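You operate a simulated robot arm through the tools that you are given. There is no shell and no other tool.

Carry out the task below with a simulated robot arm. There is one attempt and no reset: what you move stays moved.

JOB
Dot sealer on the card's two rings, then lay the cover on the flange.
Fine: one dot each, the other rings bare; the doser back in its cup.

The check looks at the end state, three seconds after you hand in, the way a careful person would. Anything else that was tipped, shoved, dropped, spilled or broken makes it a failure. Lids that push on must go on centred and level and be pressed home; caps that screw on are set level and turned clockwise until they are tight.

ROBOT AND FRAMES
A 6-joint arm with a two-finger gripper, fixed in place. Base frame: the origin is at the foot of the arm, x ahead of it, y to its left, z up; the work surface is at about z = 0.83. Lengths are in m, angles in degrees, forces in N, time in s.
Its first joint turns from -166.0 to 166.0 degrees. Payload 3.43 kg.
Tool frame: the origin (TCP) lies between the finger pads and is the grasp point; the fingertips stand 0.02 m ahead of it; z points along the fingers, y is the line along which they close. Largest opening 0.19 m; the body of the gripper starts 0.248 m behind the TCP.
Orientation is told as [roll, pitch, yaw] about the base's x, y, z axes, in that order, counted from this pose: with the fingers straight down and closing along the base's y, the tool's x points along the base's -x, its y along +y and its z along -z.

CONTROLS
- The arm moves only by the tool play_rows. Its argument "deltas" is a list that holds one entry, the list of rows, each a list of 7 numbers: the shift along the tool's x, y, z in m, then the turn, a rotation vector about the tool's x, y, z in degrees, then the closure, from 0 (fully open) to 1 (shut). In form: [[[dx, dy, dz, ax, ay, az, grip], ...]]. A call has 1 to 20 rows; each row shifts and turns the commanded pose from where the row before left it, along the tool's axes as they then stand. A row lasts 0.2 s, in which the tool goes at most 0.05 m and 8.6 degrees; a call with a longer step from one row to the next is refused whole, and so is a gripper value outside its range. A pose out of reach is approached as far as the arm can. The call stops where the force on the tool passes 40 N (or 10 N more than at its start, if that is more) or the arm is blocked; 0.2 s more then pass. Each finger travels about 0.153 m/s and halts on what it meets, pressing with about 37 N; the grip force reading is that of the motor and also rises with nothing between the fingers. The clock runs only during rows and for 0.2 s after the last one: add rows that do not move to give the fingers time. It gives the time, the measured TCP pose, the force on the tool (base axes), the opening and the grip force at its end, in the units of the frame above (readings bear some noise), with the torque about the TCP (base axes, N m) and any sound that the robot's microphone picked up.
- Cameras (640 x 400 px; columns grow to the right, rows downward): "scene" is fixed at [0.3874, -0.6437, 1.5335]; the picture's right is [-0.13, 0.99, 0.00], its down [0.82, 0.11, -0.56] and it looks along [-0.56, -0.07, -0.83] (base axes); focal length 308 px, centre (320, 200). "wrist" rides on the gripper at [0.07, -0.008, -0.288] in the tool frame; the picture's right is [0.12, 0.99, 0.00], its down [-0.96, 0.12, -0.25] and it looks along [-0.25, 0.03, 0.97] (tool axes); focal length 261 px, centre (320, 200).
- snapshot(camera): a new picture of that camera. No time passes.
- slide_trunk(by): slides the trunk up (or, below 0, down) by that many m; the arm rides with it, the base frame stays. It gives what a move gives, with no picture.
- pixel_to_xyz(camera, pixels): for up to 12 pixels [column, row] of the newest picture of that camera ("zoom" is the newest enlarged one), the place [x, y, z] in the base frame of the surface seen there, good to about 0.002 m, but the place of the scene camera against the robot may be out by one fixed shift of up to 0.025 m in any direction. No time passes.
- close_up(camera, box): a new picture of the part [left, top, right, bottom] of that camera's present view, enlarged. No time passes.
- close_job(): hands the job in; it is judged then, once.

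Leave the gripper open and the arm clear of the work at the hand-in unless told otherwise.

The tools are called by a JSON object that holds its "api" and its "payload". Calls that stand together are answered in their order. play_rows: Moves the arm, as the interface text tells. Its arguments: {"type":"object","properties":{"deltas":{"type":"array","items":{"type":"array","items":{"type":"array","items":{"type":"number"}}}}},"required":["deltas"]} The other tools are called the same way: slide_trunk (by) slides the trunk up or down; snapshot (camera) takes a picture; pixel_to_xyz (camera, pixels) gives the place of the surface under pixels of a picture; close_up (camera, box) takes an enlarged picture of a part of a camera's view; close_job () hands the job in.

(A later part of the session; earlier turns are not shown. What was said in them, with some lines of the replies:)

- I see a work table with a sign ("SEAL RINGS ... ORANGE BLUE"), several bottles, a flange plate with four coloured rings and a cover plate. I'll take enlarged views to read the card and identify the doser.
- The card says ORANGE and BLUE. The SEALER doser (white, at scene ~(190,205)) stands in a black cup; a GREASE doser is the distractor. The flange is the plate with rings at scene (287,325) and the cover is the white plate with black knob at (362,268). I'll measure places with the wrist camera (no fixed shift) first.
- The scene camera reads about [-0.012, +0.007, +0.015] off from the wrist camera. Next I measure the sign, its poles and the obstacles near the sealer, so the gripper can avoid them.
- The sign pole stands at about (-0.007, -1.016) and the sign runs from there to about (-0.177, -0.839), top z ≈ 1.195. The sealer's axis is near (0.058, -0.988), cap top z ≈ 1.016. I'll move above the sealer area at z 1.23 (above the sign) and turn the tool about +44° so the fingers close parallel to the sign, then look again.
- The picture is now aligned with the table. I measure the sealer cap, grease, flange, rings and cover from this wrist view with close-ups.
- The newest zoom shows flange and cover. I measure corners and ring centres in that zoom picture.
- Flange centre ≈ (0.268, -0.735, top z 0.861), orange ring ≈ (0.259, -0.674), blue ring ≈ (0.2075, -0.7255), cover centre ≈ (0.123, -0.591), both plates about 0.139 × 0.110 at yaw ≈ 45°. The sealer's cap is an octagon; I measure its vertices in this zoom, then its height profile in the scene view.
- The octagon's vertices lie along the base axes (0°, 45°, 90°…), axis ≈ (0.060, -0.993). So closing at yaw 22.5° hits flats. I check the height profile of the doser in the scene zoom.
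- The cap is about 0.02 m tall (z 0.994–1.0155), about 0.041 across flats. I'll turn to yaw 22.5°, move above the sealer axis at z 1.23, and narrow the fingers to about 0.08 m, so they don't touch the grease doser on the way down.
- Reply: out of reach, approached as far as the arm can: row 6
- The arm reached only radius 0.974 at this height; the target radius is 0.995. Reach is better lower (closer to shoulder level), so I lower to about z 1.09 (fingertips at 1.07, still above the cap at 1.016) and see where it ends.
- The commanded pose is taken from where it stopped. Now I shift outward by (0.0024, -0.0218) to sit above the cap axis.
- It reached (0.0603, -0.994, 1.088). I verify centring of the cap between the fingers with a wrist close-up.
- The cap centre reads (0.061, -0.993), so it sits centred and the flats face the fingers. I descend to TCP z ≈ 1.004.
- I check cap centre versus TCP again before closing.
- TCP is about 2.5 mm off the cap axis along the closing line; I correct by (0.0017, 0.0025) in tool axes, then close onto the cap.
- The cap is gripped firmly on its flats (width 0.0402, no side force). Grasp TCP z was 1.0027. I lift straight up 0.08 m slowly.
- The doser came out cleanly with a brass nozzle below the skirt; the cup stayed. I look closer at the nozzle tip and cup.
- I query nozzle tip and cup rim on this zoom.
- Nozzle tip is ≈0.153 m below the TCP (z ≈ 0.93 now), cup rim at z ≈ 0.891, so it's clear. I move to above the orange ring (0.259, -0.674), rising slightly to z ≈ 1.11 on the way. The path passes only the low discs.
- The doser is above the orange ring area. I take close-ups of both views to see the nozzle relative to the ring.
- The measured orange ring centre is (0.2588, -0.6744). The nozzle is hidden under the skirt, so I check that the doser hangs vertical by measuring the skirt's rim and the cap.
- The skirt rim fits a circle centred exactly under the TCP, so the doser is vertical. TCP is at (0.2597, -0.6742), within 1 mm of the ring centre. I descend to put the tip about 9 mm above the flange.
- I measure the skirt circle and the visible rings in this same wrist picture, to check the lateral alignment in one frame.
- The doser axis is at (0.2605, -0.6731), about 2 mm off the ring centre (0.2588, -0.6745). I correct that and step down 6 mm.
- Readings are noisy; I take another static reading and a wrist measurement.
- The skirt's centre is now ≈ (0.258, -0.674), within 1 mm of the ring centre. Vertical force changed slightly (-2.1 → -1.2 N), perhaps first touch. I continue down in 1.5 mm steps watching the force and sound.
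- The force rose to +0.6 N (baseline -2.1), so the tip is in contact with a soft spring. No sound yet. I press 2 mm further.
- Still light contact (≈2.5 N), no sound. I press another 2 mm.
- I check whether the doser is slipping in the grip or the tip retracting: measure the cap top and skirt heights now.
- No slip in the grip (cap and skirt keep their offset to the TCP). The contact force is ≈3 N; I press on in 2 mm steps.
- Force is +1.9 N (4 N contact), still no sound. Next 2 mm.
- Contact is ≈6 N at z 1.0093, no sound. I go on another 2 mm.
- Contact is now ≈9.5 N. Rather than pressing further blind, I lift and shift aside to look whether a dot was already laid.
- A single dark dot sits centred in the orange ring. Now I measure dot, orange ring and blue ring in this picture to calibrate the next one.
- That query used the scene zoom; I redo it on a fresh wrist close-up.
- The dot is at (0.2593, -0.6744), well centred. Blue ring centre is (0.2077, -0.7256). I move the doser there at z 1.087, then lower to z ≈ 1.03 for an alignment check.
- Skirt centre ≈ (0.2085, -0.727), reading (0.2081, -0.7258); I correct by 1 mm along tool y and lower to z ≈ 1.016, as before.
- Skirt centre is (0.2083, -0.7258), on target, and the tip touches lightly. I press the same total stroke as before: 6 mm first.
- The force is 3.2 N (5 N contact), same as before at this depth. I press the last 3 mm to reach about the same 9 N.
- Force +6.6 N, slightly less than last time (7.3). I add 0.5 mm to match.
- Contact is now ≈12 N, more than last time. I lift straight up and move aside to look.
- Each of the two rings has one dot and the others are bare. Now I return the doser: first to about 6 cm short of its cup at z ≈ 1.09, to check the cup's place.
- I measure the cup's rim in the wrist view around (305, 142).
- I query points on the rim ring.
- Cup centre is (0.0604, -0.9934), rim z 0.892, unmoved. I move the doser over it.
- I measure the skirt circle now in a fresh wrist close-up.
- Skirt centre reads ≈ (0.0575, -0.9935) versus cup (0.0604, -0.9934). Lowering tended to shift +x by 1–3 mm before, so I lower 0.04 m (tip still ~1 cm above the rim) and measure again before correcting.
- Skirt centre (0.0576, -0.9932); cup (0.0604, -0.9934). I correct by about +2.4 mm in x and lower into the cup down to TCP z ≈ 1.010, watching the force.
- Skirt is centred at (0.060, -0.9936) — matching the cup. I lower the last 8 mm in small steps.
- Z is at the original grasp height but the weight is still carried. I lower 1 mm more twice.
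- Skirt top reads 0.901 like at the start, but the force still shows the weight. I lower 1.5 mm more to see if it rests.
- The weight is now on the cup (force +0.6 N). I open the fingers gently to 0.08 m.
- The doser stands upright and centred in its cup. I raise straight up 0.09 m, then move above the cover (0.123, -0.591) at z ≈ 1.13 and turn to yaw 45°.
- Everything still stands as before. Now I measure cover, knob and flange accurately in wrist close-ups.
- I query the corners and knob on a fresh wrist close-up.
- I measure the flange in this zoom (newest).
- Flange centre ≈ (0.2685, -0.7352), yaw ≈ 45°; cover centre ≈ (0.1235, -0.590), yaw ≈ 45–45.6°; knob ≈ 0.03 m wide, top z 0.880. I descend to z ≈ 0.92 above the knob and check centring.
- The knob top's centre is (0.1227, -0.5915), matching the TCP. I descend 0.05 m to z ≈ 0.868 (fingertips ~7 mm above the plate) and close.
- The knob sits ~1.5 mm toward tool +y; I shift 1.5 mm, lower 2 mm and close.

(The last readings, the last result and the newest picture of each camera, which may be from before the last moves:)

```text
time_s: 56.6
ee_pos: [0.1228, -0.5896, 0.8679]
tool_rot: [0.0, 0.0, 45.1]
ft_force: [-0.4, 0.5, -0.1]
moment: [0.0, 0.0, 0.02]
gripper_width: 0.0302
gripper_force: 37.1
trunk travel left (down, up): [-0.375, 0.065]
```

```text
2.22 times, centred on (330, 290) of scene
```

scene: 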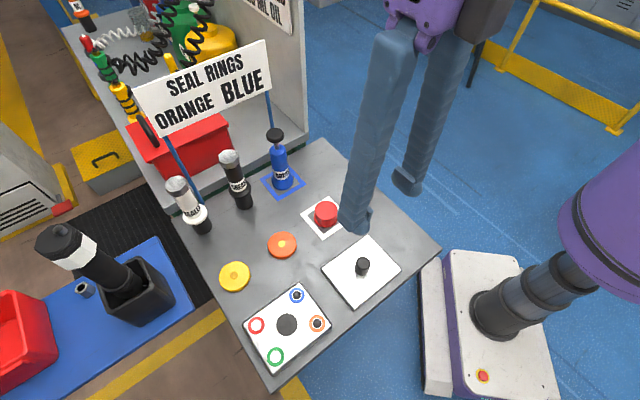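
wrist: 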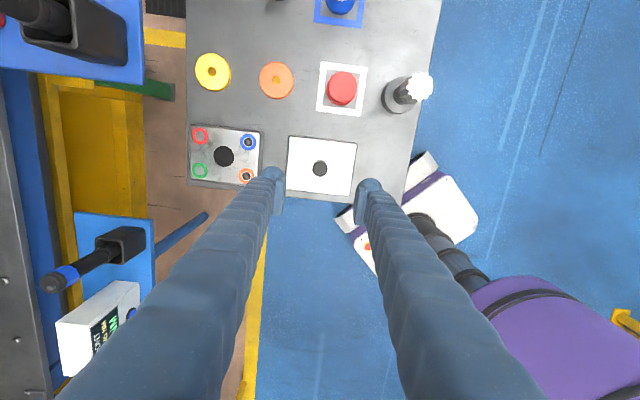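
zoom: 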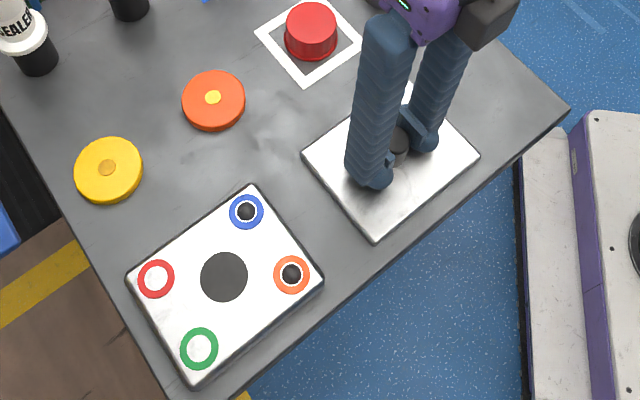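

Knob gripped (0.0302 m). I lift the cover straight up 0.10 m slowly.

{"api": "play_rows", "payload": {"deltas": [[[0, 0, -0.005, 0, 0, 0, 1], [0, 0, -0.01, 0, 0, 0, 1], [0, 0, -0.02, 0, 0, 0, 1], [0, 0, -0.025, 0, 0, 0, 1], [0, 0, -0.025, 0, 0, 0, 1], [0, 0, -0.015, 0, 0, 0, 1], [0, 0, 0, 0, 0, 0, 1], [0, 0, 0, 0, 0, 0, 1]]]}}

{"api": "snapshot", "payload": {"camera": "wrist"}}

{"api": "close_up", "payload": {"camera": "scene", "box": [240, 160, 440, 380]}}

```text
time_s: 58.4
ee_pos: [0.1231, -0.5899, 0.9677]
tool_rot: [0.0, 0.0, 45.1]
ft_force: [-0.3, 0.6, -1.9]
moment: [0.01, 0.0, 0.0]
gripper_width: 0.0303
gripper_force: 36.8
trunk travel left (down, up): [-0.375, 0.065]
```

```text
taken
```

wrist: 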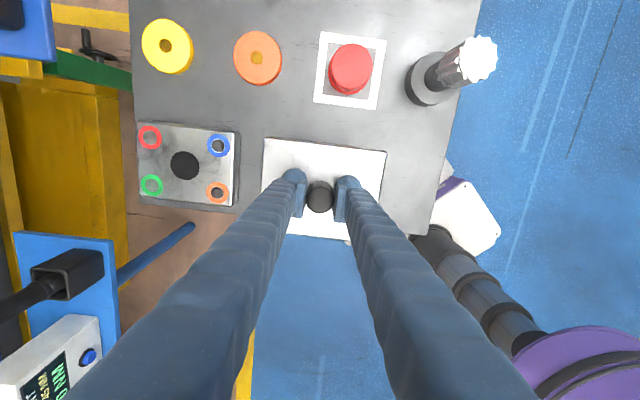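

```text
1.82 times, centred on (340, 270) of scene
```

zoom: 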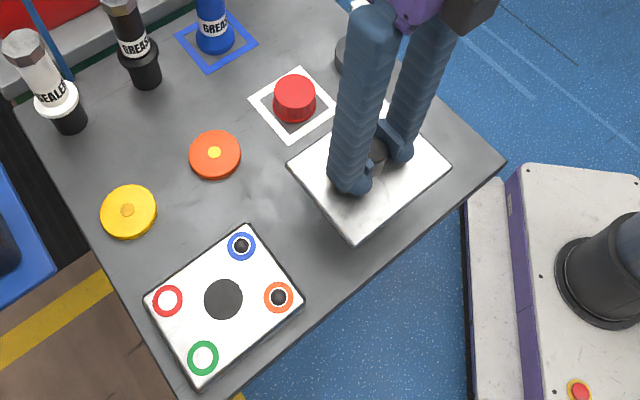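

The cover is up. I measure its corners in hand (level and yaw) along with the flange in the same picture.

{"api": "close_up", "payload": {"camera": "wrist", "box": [250, 125, 394, 245]}}

{"api": "pixel_to_xyz", "payload": {"camera": "zoom", "pixels": [[320, 100]]}}

```text
3.33 times, centred on (322, 185) of wrist
```

zoom: 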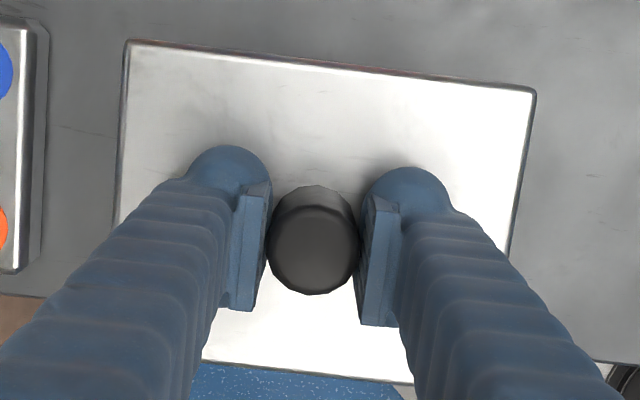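

```text
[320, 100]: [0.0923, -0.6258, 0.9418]
```

{"api": "pixel_to_xyz", "payload": {"camera": "zoom", "pixels": [[131, 46], [531, 93], [215, 357], [395, 378], [250, 60], [420, 80], [124, 150], [120, 200], [520, 180], [512, 230], [300, 367], [314, 240]]}}

{"api": "close_up", "payload": {"camera": "wrist", "box": [124, 110, 268, 220]}}

{"api": "pixel_to_xyz", "payload": {"camera": "zoom", "pixels": [[320, 100]]}}

```text
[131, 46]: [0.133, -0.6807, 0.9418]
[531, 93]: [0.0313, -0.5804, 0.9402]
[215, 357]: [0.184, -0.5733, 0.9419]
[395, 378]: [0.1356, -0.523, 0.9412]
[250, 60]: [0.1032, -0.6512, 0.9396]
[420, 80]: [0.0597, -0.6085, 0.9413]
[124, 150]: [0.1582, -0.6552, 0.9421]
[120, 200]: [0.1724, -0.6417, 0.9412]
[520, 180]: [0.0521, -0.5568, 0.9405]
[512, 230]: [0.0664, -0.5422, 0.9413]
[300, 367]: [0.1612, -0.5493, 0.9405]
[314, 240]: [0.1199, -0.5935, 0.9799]
```

```text
3.64 times, centred on (196, 165) of wrist
```

zoom: 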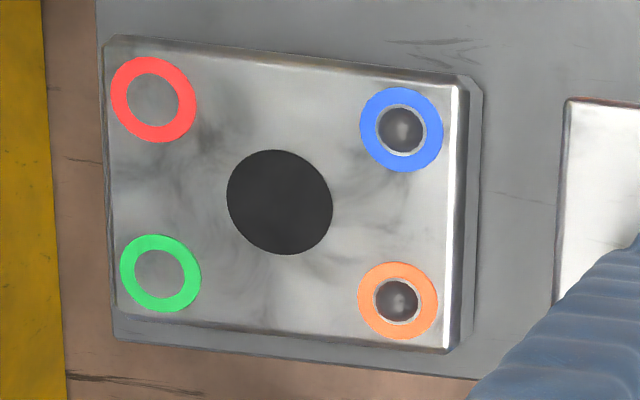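

```text
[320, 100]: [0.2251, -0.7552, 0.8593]
```

The cover is level (z 0.940–0.942 all round), yaw ≈ 45.2°. Now the flange's top face edges and rings in this zoom.

{"api": "pixel_to_xyz", "payload": {"camera": "zoom", "pixels": [[118, 42], [452, 88], [440, 343], [122, 308], [152, 100], [401, 129], [398, 301], [160, 273], [279, 202], [280, 65], [446, 220], [280, 326]]}}

{"api": "play_rows", "payload": {"deltas": [[[0, 0, 0, 0, 0, 0, 1]]]}}

```text
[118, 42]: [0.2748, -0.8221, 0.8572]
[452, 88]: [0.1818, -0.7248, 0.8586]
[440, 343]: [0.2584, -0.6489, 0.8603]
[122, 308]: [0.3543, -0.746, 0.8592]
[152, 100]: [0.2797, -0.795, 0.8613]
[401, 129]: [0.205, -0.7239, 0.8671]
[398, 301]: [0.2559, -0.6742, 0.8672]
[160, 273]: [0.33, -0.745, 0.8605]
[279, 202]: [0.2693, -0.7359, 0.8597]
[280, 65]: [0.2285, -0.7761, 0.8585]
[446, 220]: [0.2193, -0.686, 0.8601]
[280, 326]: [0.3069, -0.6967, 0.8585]
```

```text
time_s: 58.8
ee_pos: [0.1236, -0.5906, 0.9689]
tool_rot: [0.0, 0.1, 45.0]
ft_force: [0.0, -1.1, -2.1]
moment: [0.02, 0.01, 0.03]
gripper_width: 0.0303
gripper_force: 37.0
trunk travel left (down, up): [-0.375, 0.065]
```

Flange centre ≈ (0.268, -0.7355), yaw ≈ 44.8°. I carry the cover 0.205 m along tool -y to hover above the flange at z ≈ 0.968.

{"api": "play_rows", "payload": {"deltas": [[[0, -0.012, 0, 0, 0, 0, 1], [0, -0.0259, 0, 0, 0, 0, 1], [0, -0.0259, 0, 0, 0, 0, 1], [0, -0.0259, 0, 0, 0, 0, 1], [0.0006, -0.0259, 0, 0, 0, 0, 1], [0, -0.0259, 0, 0, 0, 0, 1], [0, -0.0259, 0, 0, 0, 0, 1], [0, -0.0259, 0, 0, 0, 0, 1], [0, -0.012, 0, 0, 0, 0.4, 1], [0, 0, 0, 0, 0, 0, 1], [0, 0, 0, 0, 0, 0, 1]]]}}

{"api": "close_up", "payload": {"camera": "wrist", "box": [240, 110, 400, 230]}}

{"api": "close_up", "payload": {"camera": "scene", "box": [220, 240, 380, 390]}}

```text
time_s: 61.2
ee_pos: [0.2678, -0.7347, 0.9681]
tool_rot: [0.1, 0.0, 44.6]
ft_force: [-0.3, -0.1, -1.3]
moment: [0.04, 0.0, 0.02]
gripper_width: 0.0307
gripper_force: 36.3
trunk travel left (down, up): [-0.375, 0.065]
```

```text
3.33 times, centred on (320, 170) of wrist
```

zoom: 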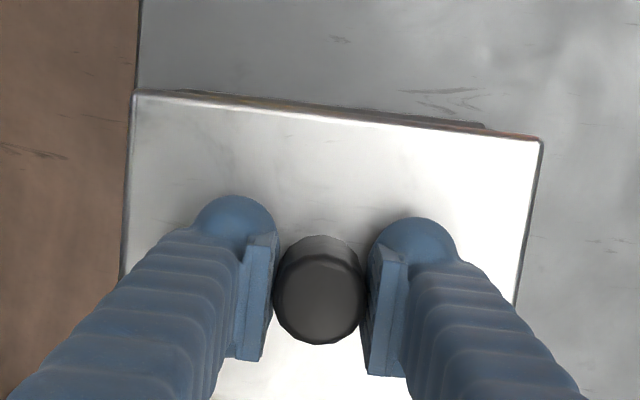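

```text
2.67 times, centred on (300, 315) of scene
```

zoom: 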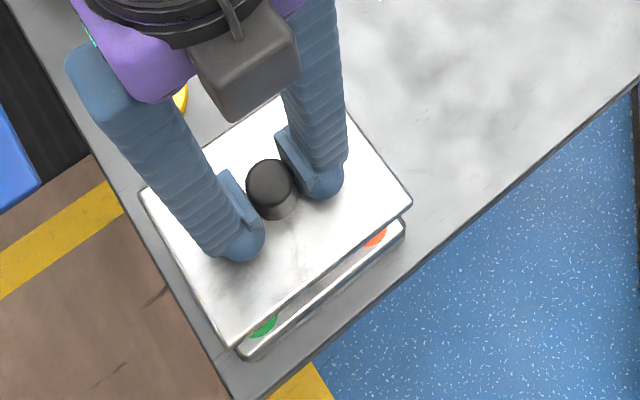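

Looks well aligned. I lower to z ≈ 0.925 (about 17 mm above the dots) and recheck edges.

{"api": "play_rows", "payload": {"deltas": [[[0, 0, 0.01, 0, 0, 0, 1], [0, 0, 0.015, 0, 0, 0, 1], [0, 0, 0.012, 0, 0, 0, 1], [0, 0, 0.006, 0, 0, 0, 1], [0, 0, 0, 0, 0, 0, 1], [0, 0, 0, 0, 0, 0, 1]]]}}

{"api": "close_up", "payload": {"camera": "scene", "box": [220, 250, 380, 390]}}

{"api": "pixel_to_xyz", "payload": {"camera": "zoom", "pixels": [[320, 200]]}}

{"api": "close_up", "payload": {"camera": "wrist", "box": [240, 110, 400, 230]}}

{"api": "pixel_to_xyz", "payload": {"camera": "zoom", "pixels": [[139, 100], [535, 144], [320, 118], [125, 270], [515, 290]]}}

```text
time_s: 62.6
ee_pos: [0.2669, -0.7364, 0.9258]
tool_rot: [0.0, 0.0, 44.6]
ft_force: [0.7, -0.2, -1.2]
moment: [-0.06, -0.01, 0.01]
gripper_width: 0.0306
gripper_force: 37.1
trunk travel left (down, up): [-0.375, 0.065]
```

```text
2.86 times, centred on (300, 320) of scene
```

zoom: 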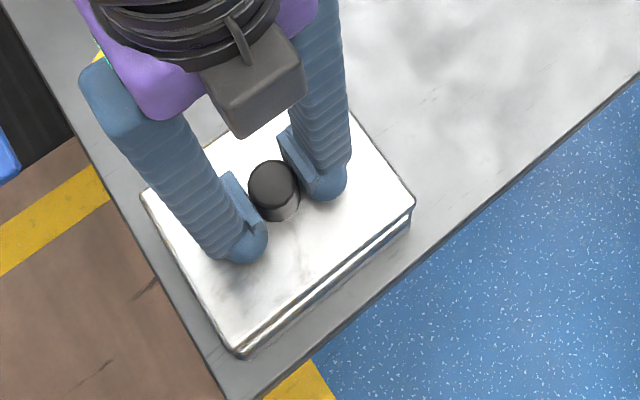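

```text
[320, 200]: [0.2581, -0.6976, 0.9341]
```

```text
3.33 times, centred on (320, 170) of wrist
```

zoom: 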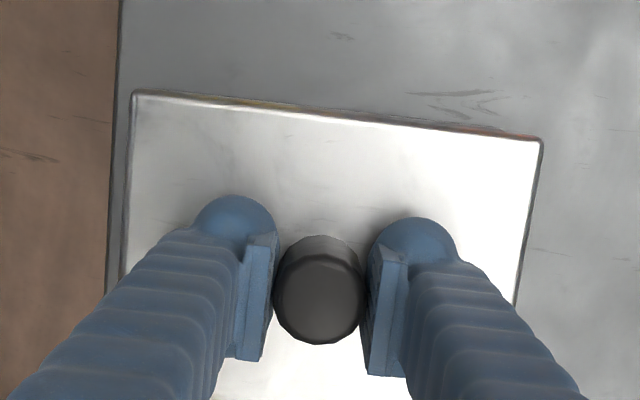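

```text
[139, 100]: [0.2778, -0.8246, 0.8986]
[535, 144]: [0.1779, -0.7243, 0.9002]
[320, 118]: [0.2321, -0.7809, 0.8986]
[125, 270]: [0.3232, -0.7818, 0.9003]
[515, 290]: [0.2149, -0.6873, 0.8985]
```

Cover corners match the flange corners within about 1–2 mm and centres within 1 mm. I lower further, slowly, down to z ≈ 0.910.

{"api": "play_rows", "payload": {"deltas": [[[0, 0, 0.005, 0, 0, 0, 1], [0, 0, 0.005, 0, 0, 0, 1], [0, 0, 0.003, 0, 0, 0, 1], [0, 0, 0.002, 0, 0, 0, 1], [0, 0, 0, 0, 0, 0, 1]]]}}

{"api": "close_up", "payload": {"camera": "scene", "box": [220, 250, 380, 390]}}

```text
time_s: 63.8
ee_pos: [0.266, -0.7357, 0.9096]
tool_rot: [0.0, 0.0, 44.6]
ft_force: [0.3, -0.4, -1.9]
moment: [0.02, 0.03, -0.03]
gripper_width: 0.0302
gripper_force: 37.2
trunk travel left (down, up): [-0.375, 0.065]
```

```text
2.86 times, centred on (300, 320) of scene
```

zoom: 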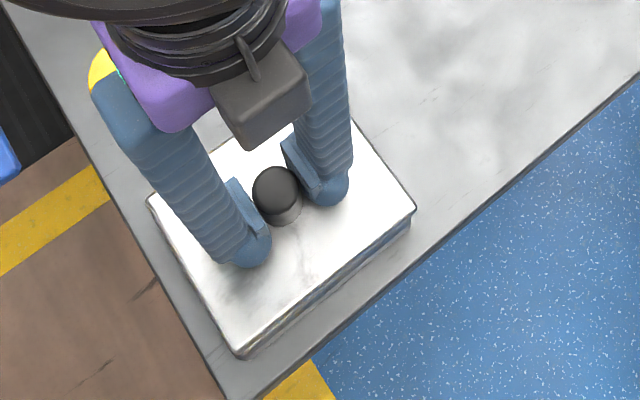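

I measure the cover's corners once more at this height before contact.

{"api": "close_up", "payload": {"camera": "wrist", "box": [240, 110, 400, 230]}}

{"api": "pixel_to_xyz", "payload": {"camera": "zoom", "pixels": [[139, 100], [535, 144], [320, 118], [125, 270], [515, 290], [141, 98], [536, 142], [128, 200], [528, 200], [220, 395]]}}

{"api": "play_rows", "payload": {"deltas": [[[0, 0, 0, 0, 0, 0, 1]]]}}

```text
3.33 times, centred on (320, 170) of wrist
```

zoom: 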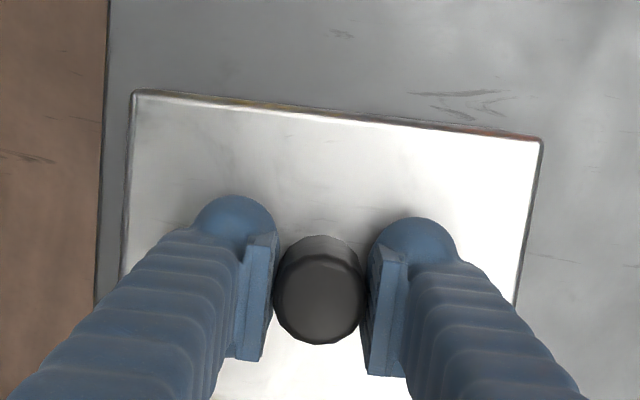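

```text
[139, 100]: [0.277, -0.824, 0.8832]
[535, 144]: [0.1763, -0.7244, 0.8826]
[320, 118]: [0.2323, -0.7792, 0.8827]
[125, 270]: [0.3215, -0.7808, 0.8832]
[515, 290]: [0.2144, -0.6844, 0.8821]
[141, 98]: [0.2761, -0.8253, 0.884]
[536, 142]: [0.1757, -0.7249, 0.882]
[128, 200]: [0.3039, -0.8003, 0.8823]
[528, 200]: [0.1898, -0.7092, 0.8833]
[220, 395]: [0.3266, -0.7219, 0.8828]
```

```text
time_s: 64.2
ee_pos: [0.2677, -0.7354, 0.9097]
tool_rot: [0.0, 0.0, 44.6]
ft_force: [0.6, -0.2, -1.7]
moment: [-0.02, 0.0, -0.02]
gripper_width: 0.0303
gripper_force: 37.4
trunk travel left (down, up): [-0.375, 0.065]
```

Cover centre reads ≈ (0.2665, -0.735) vs flange (0.268, -0.7354). I nudge 1 mm and lower in small steps onto the dots.

{"api": "play_rows", "payload": {"deltas": [[[-0.0005, -0.001, 0, 0, 0, 0, 1], [0, 0, 0.0015, 0, 0, 0, 1], [0, 0, 0.0015, 0, 0, 0, 1], [0, 0, 0.0015, 0, 0, 0, 1], [0, 0, 0, 0, 0, 0, 1]]]}}

```text
time_s: 65.4
ee_pos: [0.2689, -0.7367, 0.9071]
tool_rot: [-0.1, 0.0, 44.6]
ft_force: [-0.3, -0.2, -2.1]
moment: [0.02, 0.0, -0.01]
gripper_width: 0.0302
gripper_force: 36.7
trunk travel left (down, up): [-0.375, 0.065]
```

{"api": "play_rows", "payload": {"deltas": [[[0, 0, 0.0015, 0, 0, 0, 1], [0, 0, 0.0015, 0, 0, 0, 1], [0, 0, 0.001, 0, 0, 0, 1], [0, 0, 0, 0, 0, 0, 1]]]}}

```text
time_s: 66.4
ee_pos: [0.2676, -0.7361, 0.9015]
tool_rot: [0.1, 0.1, 44.6]
ft_force: [-1.4, 0.1, -2.0]
moment: [0.01, 0.0, -0.02]
gripper_width: 0.0302
gripper_force: 36.8
trunk travel left (down, up): [-0.375, 0.065]
```

No resistance from the dots. The expected seat is z ≈ 0.8995; I continue by 1 mm steps.

{"api": "play_rows", "payload": {"deltas": [[[0, 0, 0.001, 0, 0, 0, 1], [0, 0, 0.001, 0, 0, 0, 1], [0, 0, 0, 0, 0, 0, 1]]]}}

```text
time_s: 67.2
ee_pos: [0.269, -0.7364, 0.9004]
tool_rot: [0.0, 0.0, 44.7]
ft_force: [-0.6, -0.9, 2.0]
moment: [0.12, -0.06, 0.03]
gripper_width: 0.0301
gripper_force: 36.4
trunk travel left (down, up): [-0.375, 0.065]
```

Contact (+2 N, so ≈4 N on the flange). I press 1 mm more to seat it.

{"api": "play_rows", "payload": {"deltas": [[[0, 0, 0.001, 0, 0, 0, 1], [0, 0, 0, 0, 0, 0, 1]]]}}

{"api": "close_up", "payload": {"camera": "scene", "box": [220, 250, 380, 390]}}

{"api": "close_up", "payload": {"camera": "wrist", "box": [240, 110, 400, 230]}}

{"api": "pixel_to_xyz", "payload": {"camera": "zoom", "pixels": [[139, 100], [535, 144], [320, 118], [125, 270], [515, 290], [320, 370], [220, 395], [520, 270]]}}

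```text
time_s: 67.8
ee_pos: [0.2686, -0.7358, 0.8997]
tool_rot: [-0.1, 0.1, 44.7]
ft_force: [-0.2, -0.5, 15.0]
moment: [0.07, -0.03, 0.01]
gripper_width: 0.0304
gripper_force: 37.1
trunk travel left (down, up): [-0.375, 0.065]
```

```text
2.86 times, centred on (300, 320) of scene
```

zoom: 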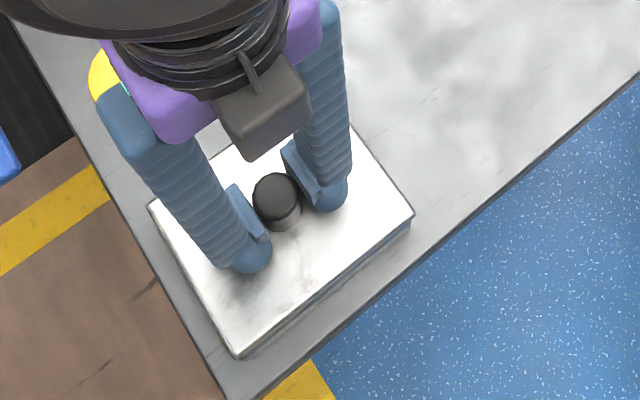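

```text
3.33 times, centred on (320, 170) of wrist
```

zoom: 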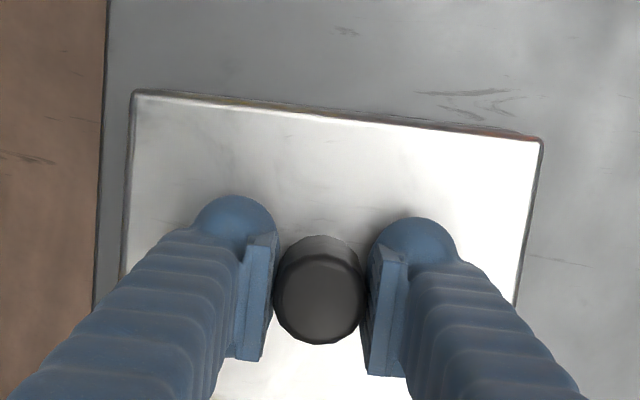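

```text
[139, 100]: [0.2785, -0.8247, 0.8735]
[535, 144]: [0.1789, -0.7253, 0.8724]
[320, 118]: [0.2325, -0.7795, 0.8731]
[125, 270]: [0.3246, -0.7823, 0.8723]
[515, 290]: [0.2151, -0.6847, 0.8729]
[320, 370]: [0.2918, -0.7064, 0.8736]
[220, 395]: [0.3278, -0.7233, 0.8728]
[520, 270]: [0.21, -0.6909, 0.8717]
```

Seated: 17 N of pressing, top level at z ≈ 0.873 everywhere, centre ≈ (0.268, -0.7356) – right on the flange centre. I relieve the press by 1 mm and open the fingers gently.

{"api": "play_rows", "payload": {"deltas": [[[0, 0, -0.001, 0, 0, 0, 1], [0, 0, 0, 0, 0, 0, 0.83], [0, 0, 0, 0, 0, 0, 0.8], [0, 0, 0, 0, 0, 0, 0.75], [0, 0, 0, 0, 0, 0, 0.68], [0, 0, 0, 0, 0, 0, 0.6], [0, 0, 0, 0, 0, 0, 0.579], [0, 0, 0, 0, 0, 0, 0.579]]]}}

{"api": "close_up", "payload": {"camera": "wrist", "box": [240, 110, 400, 230]}}

{"api": "close_up", "payload": {"camera": "scene", "box": [220, 250, 380, 390]}}

```text
time_s: 69.6
ee_pos: [0.2679, -0.7354, 0.8991]
tool_rot: [0.0, 0.0, 44.6]
ft_force: [0.5, -0.6, 0.1]
moment: [-0.02, 0.04, 0.04]
gripper_width: 0.0799
gripper_force: 0.0
trunk travel left (down, up): [-0.375, 0.065]
```

```text
3.33 times, centred on (320, 170) of wrist
```

zoom: 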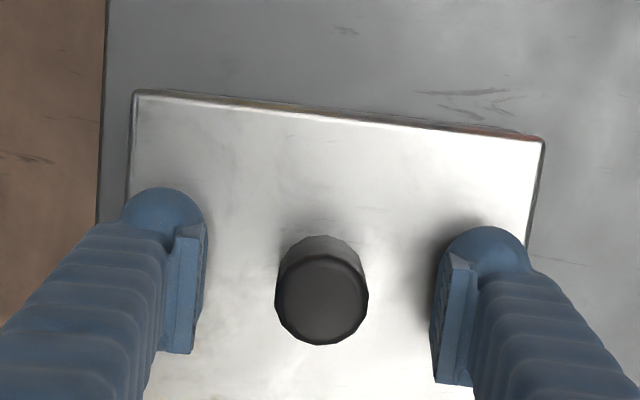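

```text
2.86 times, centred on (300, 320) of scene
```

zoom: 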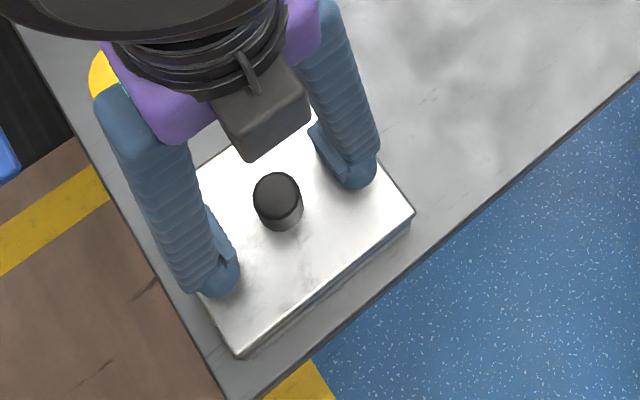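

The cover stays put. I raise the open gripper straight up 0.30 m and open fully, clear of the work.

{"api": "play_rows", "payload": {"deltas": [[[0, 0, -0.015, 0, 0, 0, 0.579], [0, 0, -0.03, 0, 0, 0, 0.579], [0, 0, -0.04, 0, 0, 0, 0.579], [0, 0, -0.04, 0, 0, 0, 0.579], [0, 0, -0.04, 0, 0, 0, 0.5], [0, 0, -0.04, 0, 0, 0, 0.4], [0, 0, -0.04, 0, 0, 0, 0.2], [0, 0, -0.04, 0, 0, 0, 0], [0, 0, -0.02, 0, 0, 0, 0], [0, 0, 0, 0, 0, 0, 0], [0, 0, 0, 0, 0, 0, 0]]]}}

{"api": "snapshot", "payload": {"camera": "wrist"}}

{"api": "snapshot", "payload": {"camera": "scene"}}

```text
time_s: 72.0
ee_pos: [0.2674, -0.7369, 1.2056]
tool_rot: [0.0, 0.0, 44.7]
ft_force: [1.1, -0.7, -0.1]
moment: [0.01, 0.01, -0.02]
gripper_width: 0.1897
gripper_force: 0.0
trunk travel left (down, up): [-0.375, 0.065]
```

```text
taken
```

wrist: 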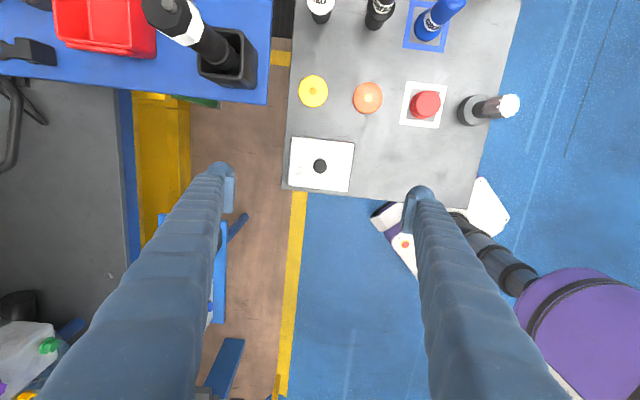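

```text
taken
```

scene: 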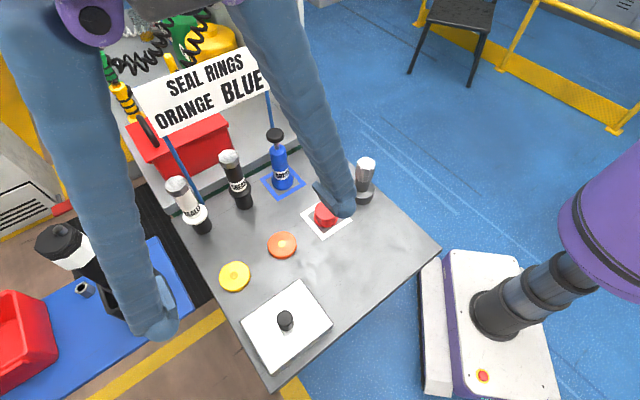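

The cover lies on the flange and everything else stands in place. I zoom in for a final check of the cover's seating and the doser.

{"api": "close_up", "payload": {"camera": "wrist", "box": [276, 125, 372, 205]}}

{"api": "pixel_to_xyz", "payload": {"camera": "zoom", "pixels": [[95, 70], [385, 95], [365, 325], [75, 300], [222, 205], [150, 150], [300, 150], [150, 280], [300, 280]]}}

{"api": "close_up", "payload": {"camera": "scene", "box": [230, 260, 350, 390]}}

{"api": "close_up", "payload": {"camera": "scene", "box": [150, 130, 310, 250]}}

```text
5.00 times, centred on (324, 165) of wrist
```

zoom: 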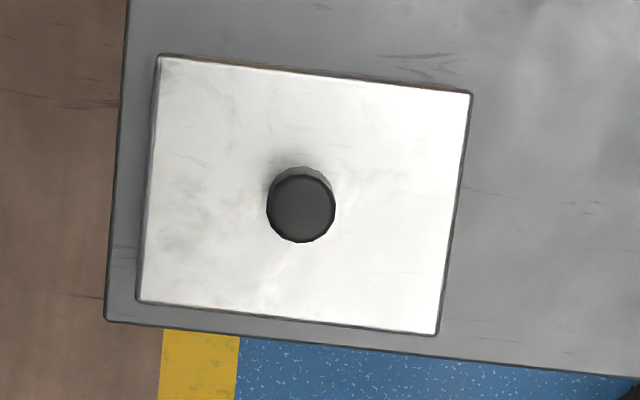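

```text
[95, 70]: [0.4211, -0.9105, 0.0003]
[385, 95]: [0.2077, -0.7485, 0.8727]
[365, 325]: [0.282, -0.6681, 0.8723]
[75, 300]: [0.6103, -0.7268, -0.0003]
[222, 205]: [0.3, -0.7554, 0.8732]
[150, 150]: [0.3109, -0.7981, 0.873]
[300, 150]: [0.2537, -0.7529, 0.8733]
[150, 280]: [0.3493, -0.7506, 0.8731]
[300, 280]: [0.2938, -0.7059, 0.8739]
```

```text
3.08 times, centred on (290, 325) of scene
```

zoom: 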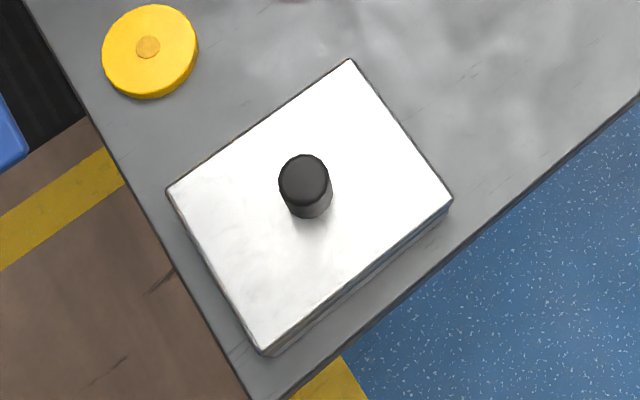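

```text
3.33 times, centred on (230, 190) of scene
```

zoom: 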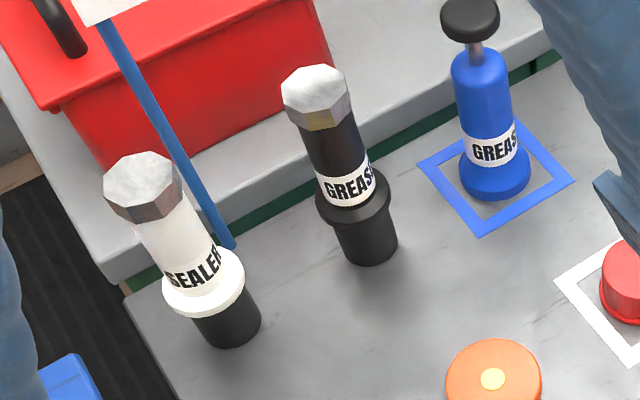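

Cover is level (z 0.8723–0.8739) and the doser stands in its cup. One last corner check of the cover against the flange's measured centre.

{"api": "close_up", "payload": {"camera": "wrist", "box": [276, 125, 372, 205]}}

{"api": "pixel_to_xyz", "payload": {"camera": "zoom", "pixels": [[164, 62], [466, 97], [433, 330], [143, 297], [300, 207]]}}

{"api": "pixel_to_xyz", "payload": {"camera": "wrist", "pixels": [[320, 5], [314, 8], [328, 8], [381, 5]]}}

```text
5.00 times, centred on (324, 165) of wrist
```

zoom: 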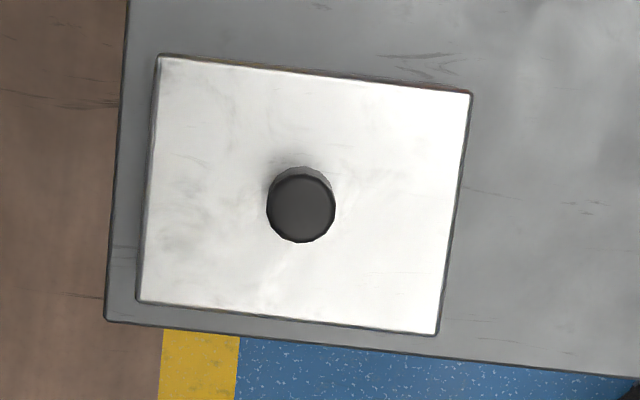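

```text
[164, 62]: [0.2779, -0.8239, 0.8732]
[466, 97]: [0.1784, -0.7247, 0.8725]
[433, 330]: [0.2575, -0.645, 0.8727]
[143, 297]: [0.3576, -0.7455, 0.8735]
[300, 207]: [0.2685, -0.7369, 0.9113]
```

```text
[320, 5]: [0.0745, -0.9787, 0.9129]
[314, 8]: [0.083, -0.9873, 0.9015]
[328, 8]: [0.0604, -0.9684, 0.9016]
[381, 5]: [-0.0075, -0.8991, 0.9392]
```

The cover's centre is (0.268, -0.735), the same as the flange's, and it is level. Both dots were laid singly and the doser is seated (skirt top z 0.9015, as at the start). The gripper is open, 0.3 m above the work and clear, so I hand in.

{"api": "close_job", "payload": {}}

```text
The job is handed in.
```

The job is handed in. One dot of sealer went on the orange ring and one on the blue ring, as the card says, and the cover lies on the flange.

- **Dots:** each sits in the centre of its ring. The red and green rings were bare when I last saw them, just before the cover went on.
- **Doser:** it stands upright in its cup, at the same height as at the start.
- **Cover:** it lies level and is centred to within about 1 mm of the flange's measured centre. I pressed it down with about 17 N before letting go.
- **Rest of the table:** nothing else looked moved or tipped in the last pictures. The gripper is fully open and about 0.3 m above the flange.

I could not look under the cover once it was down. As I lowered it, I felt no resistance from the dots before it met the flange.
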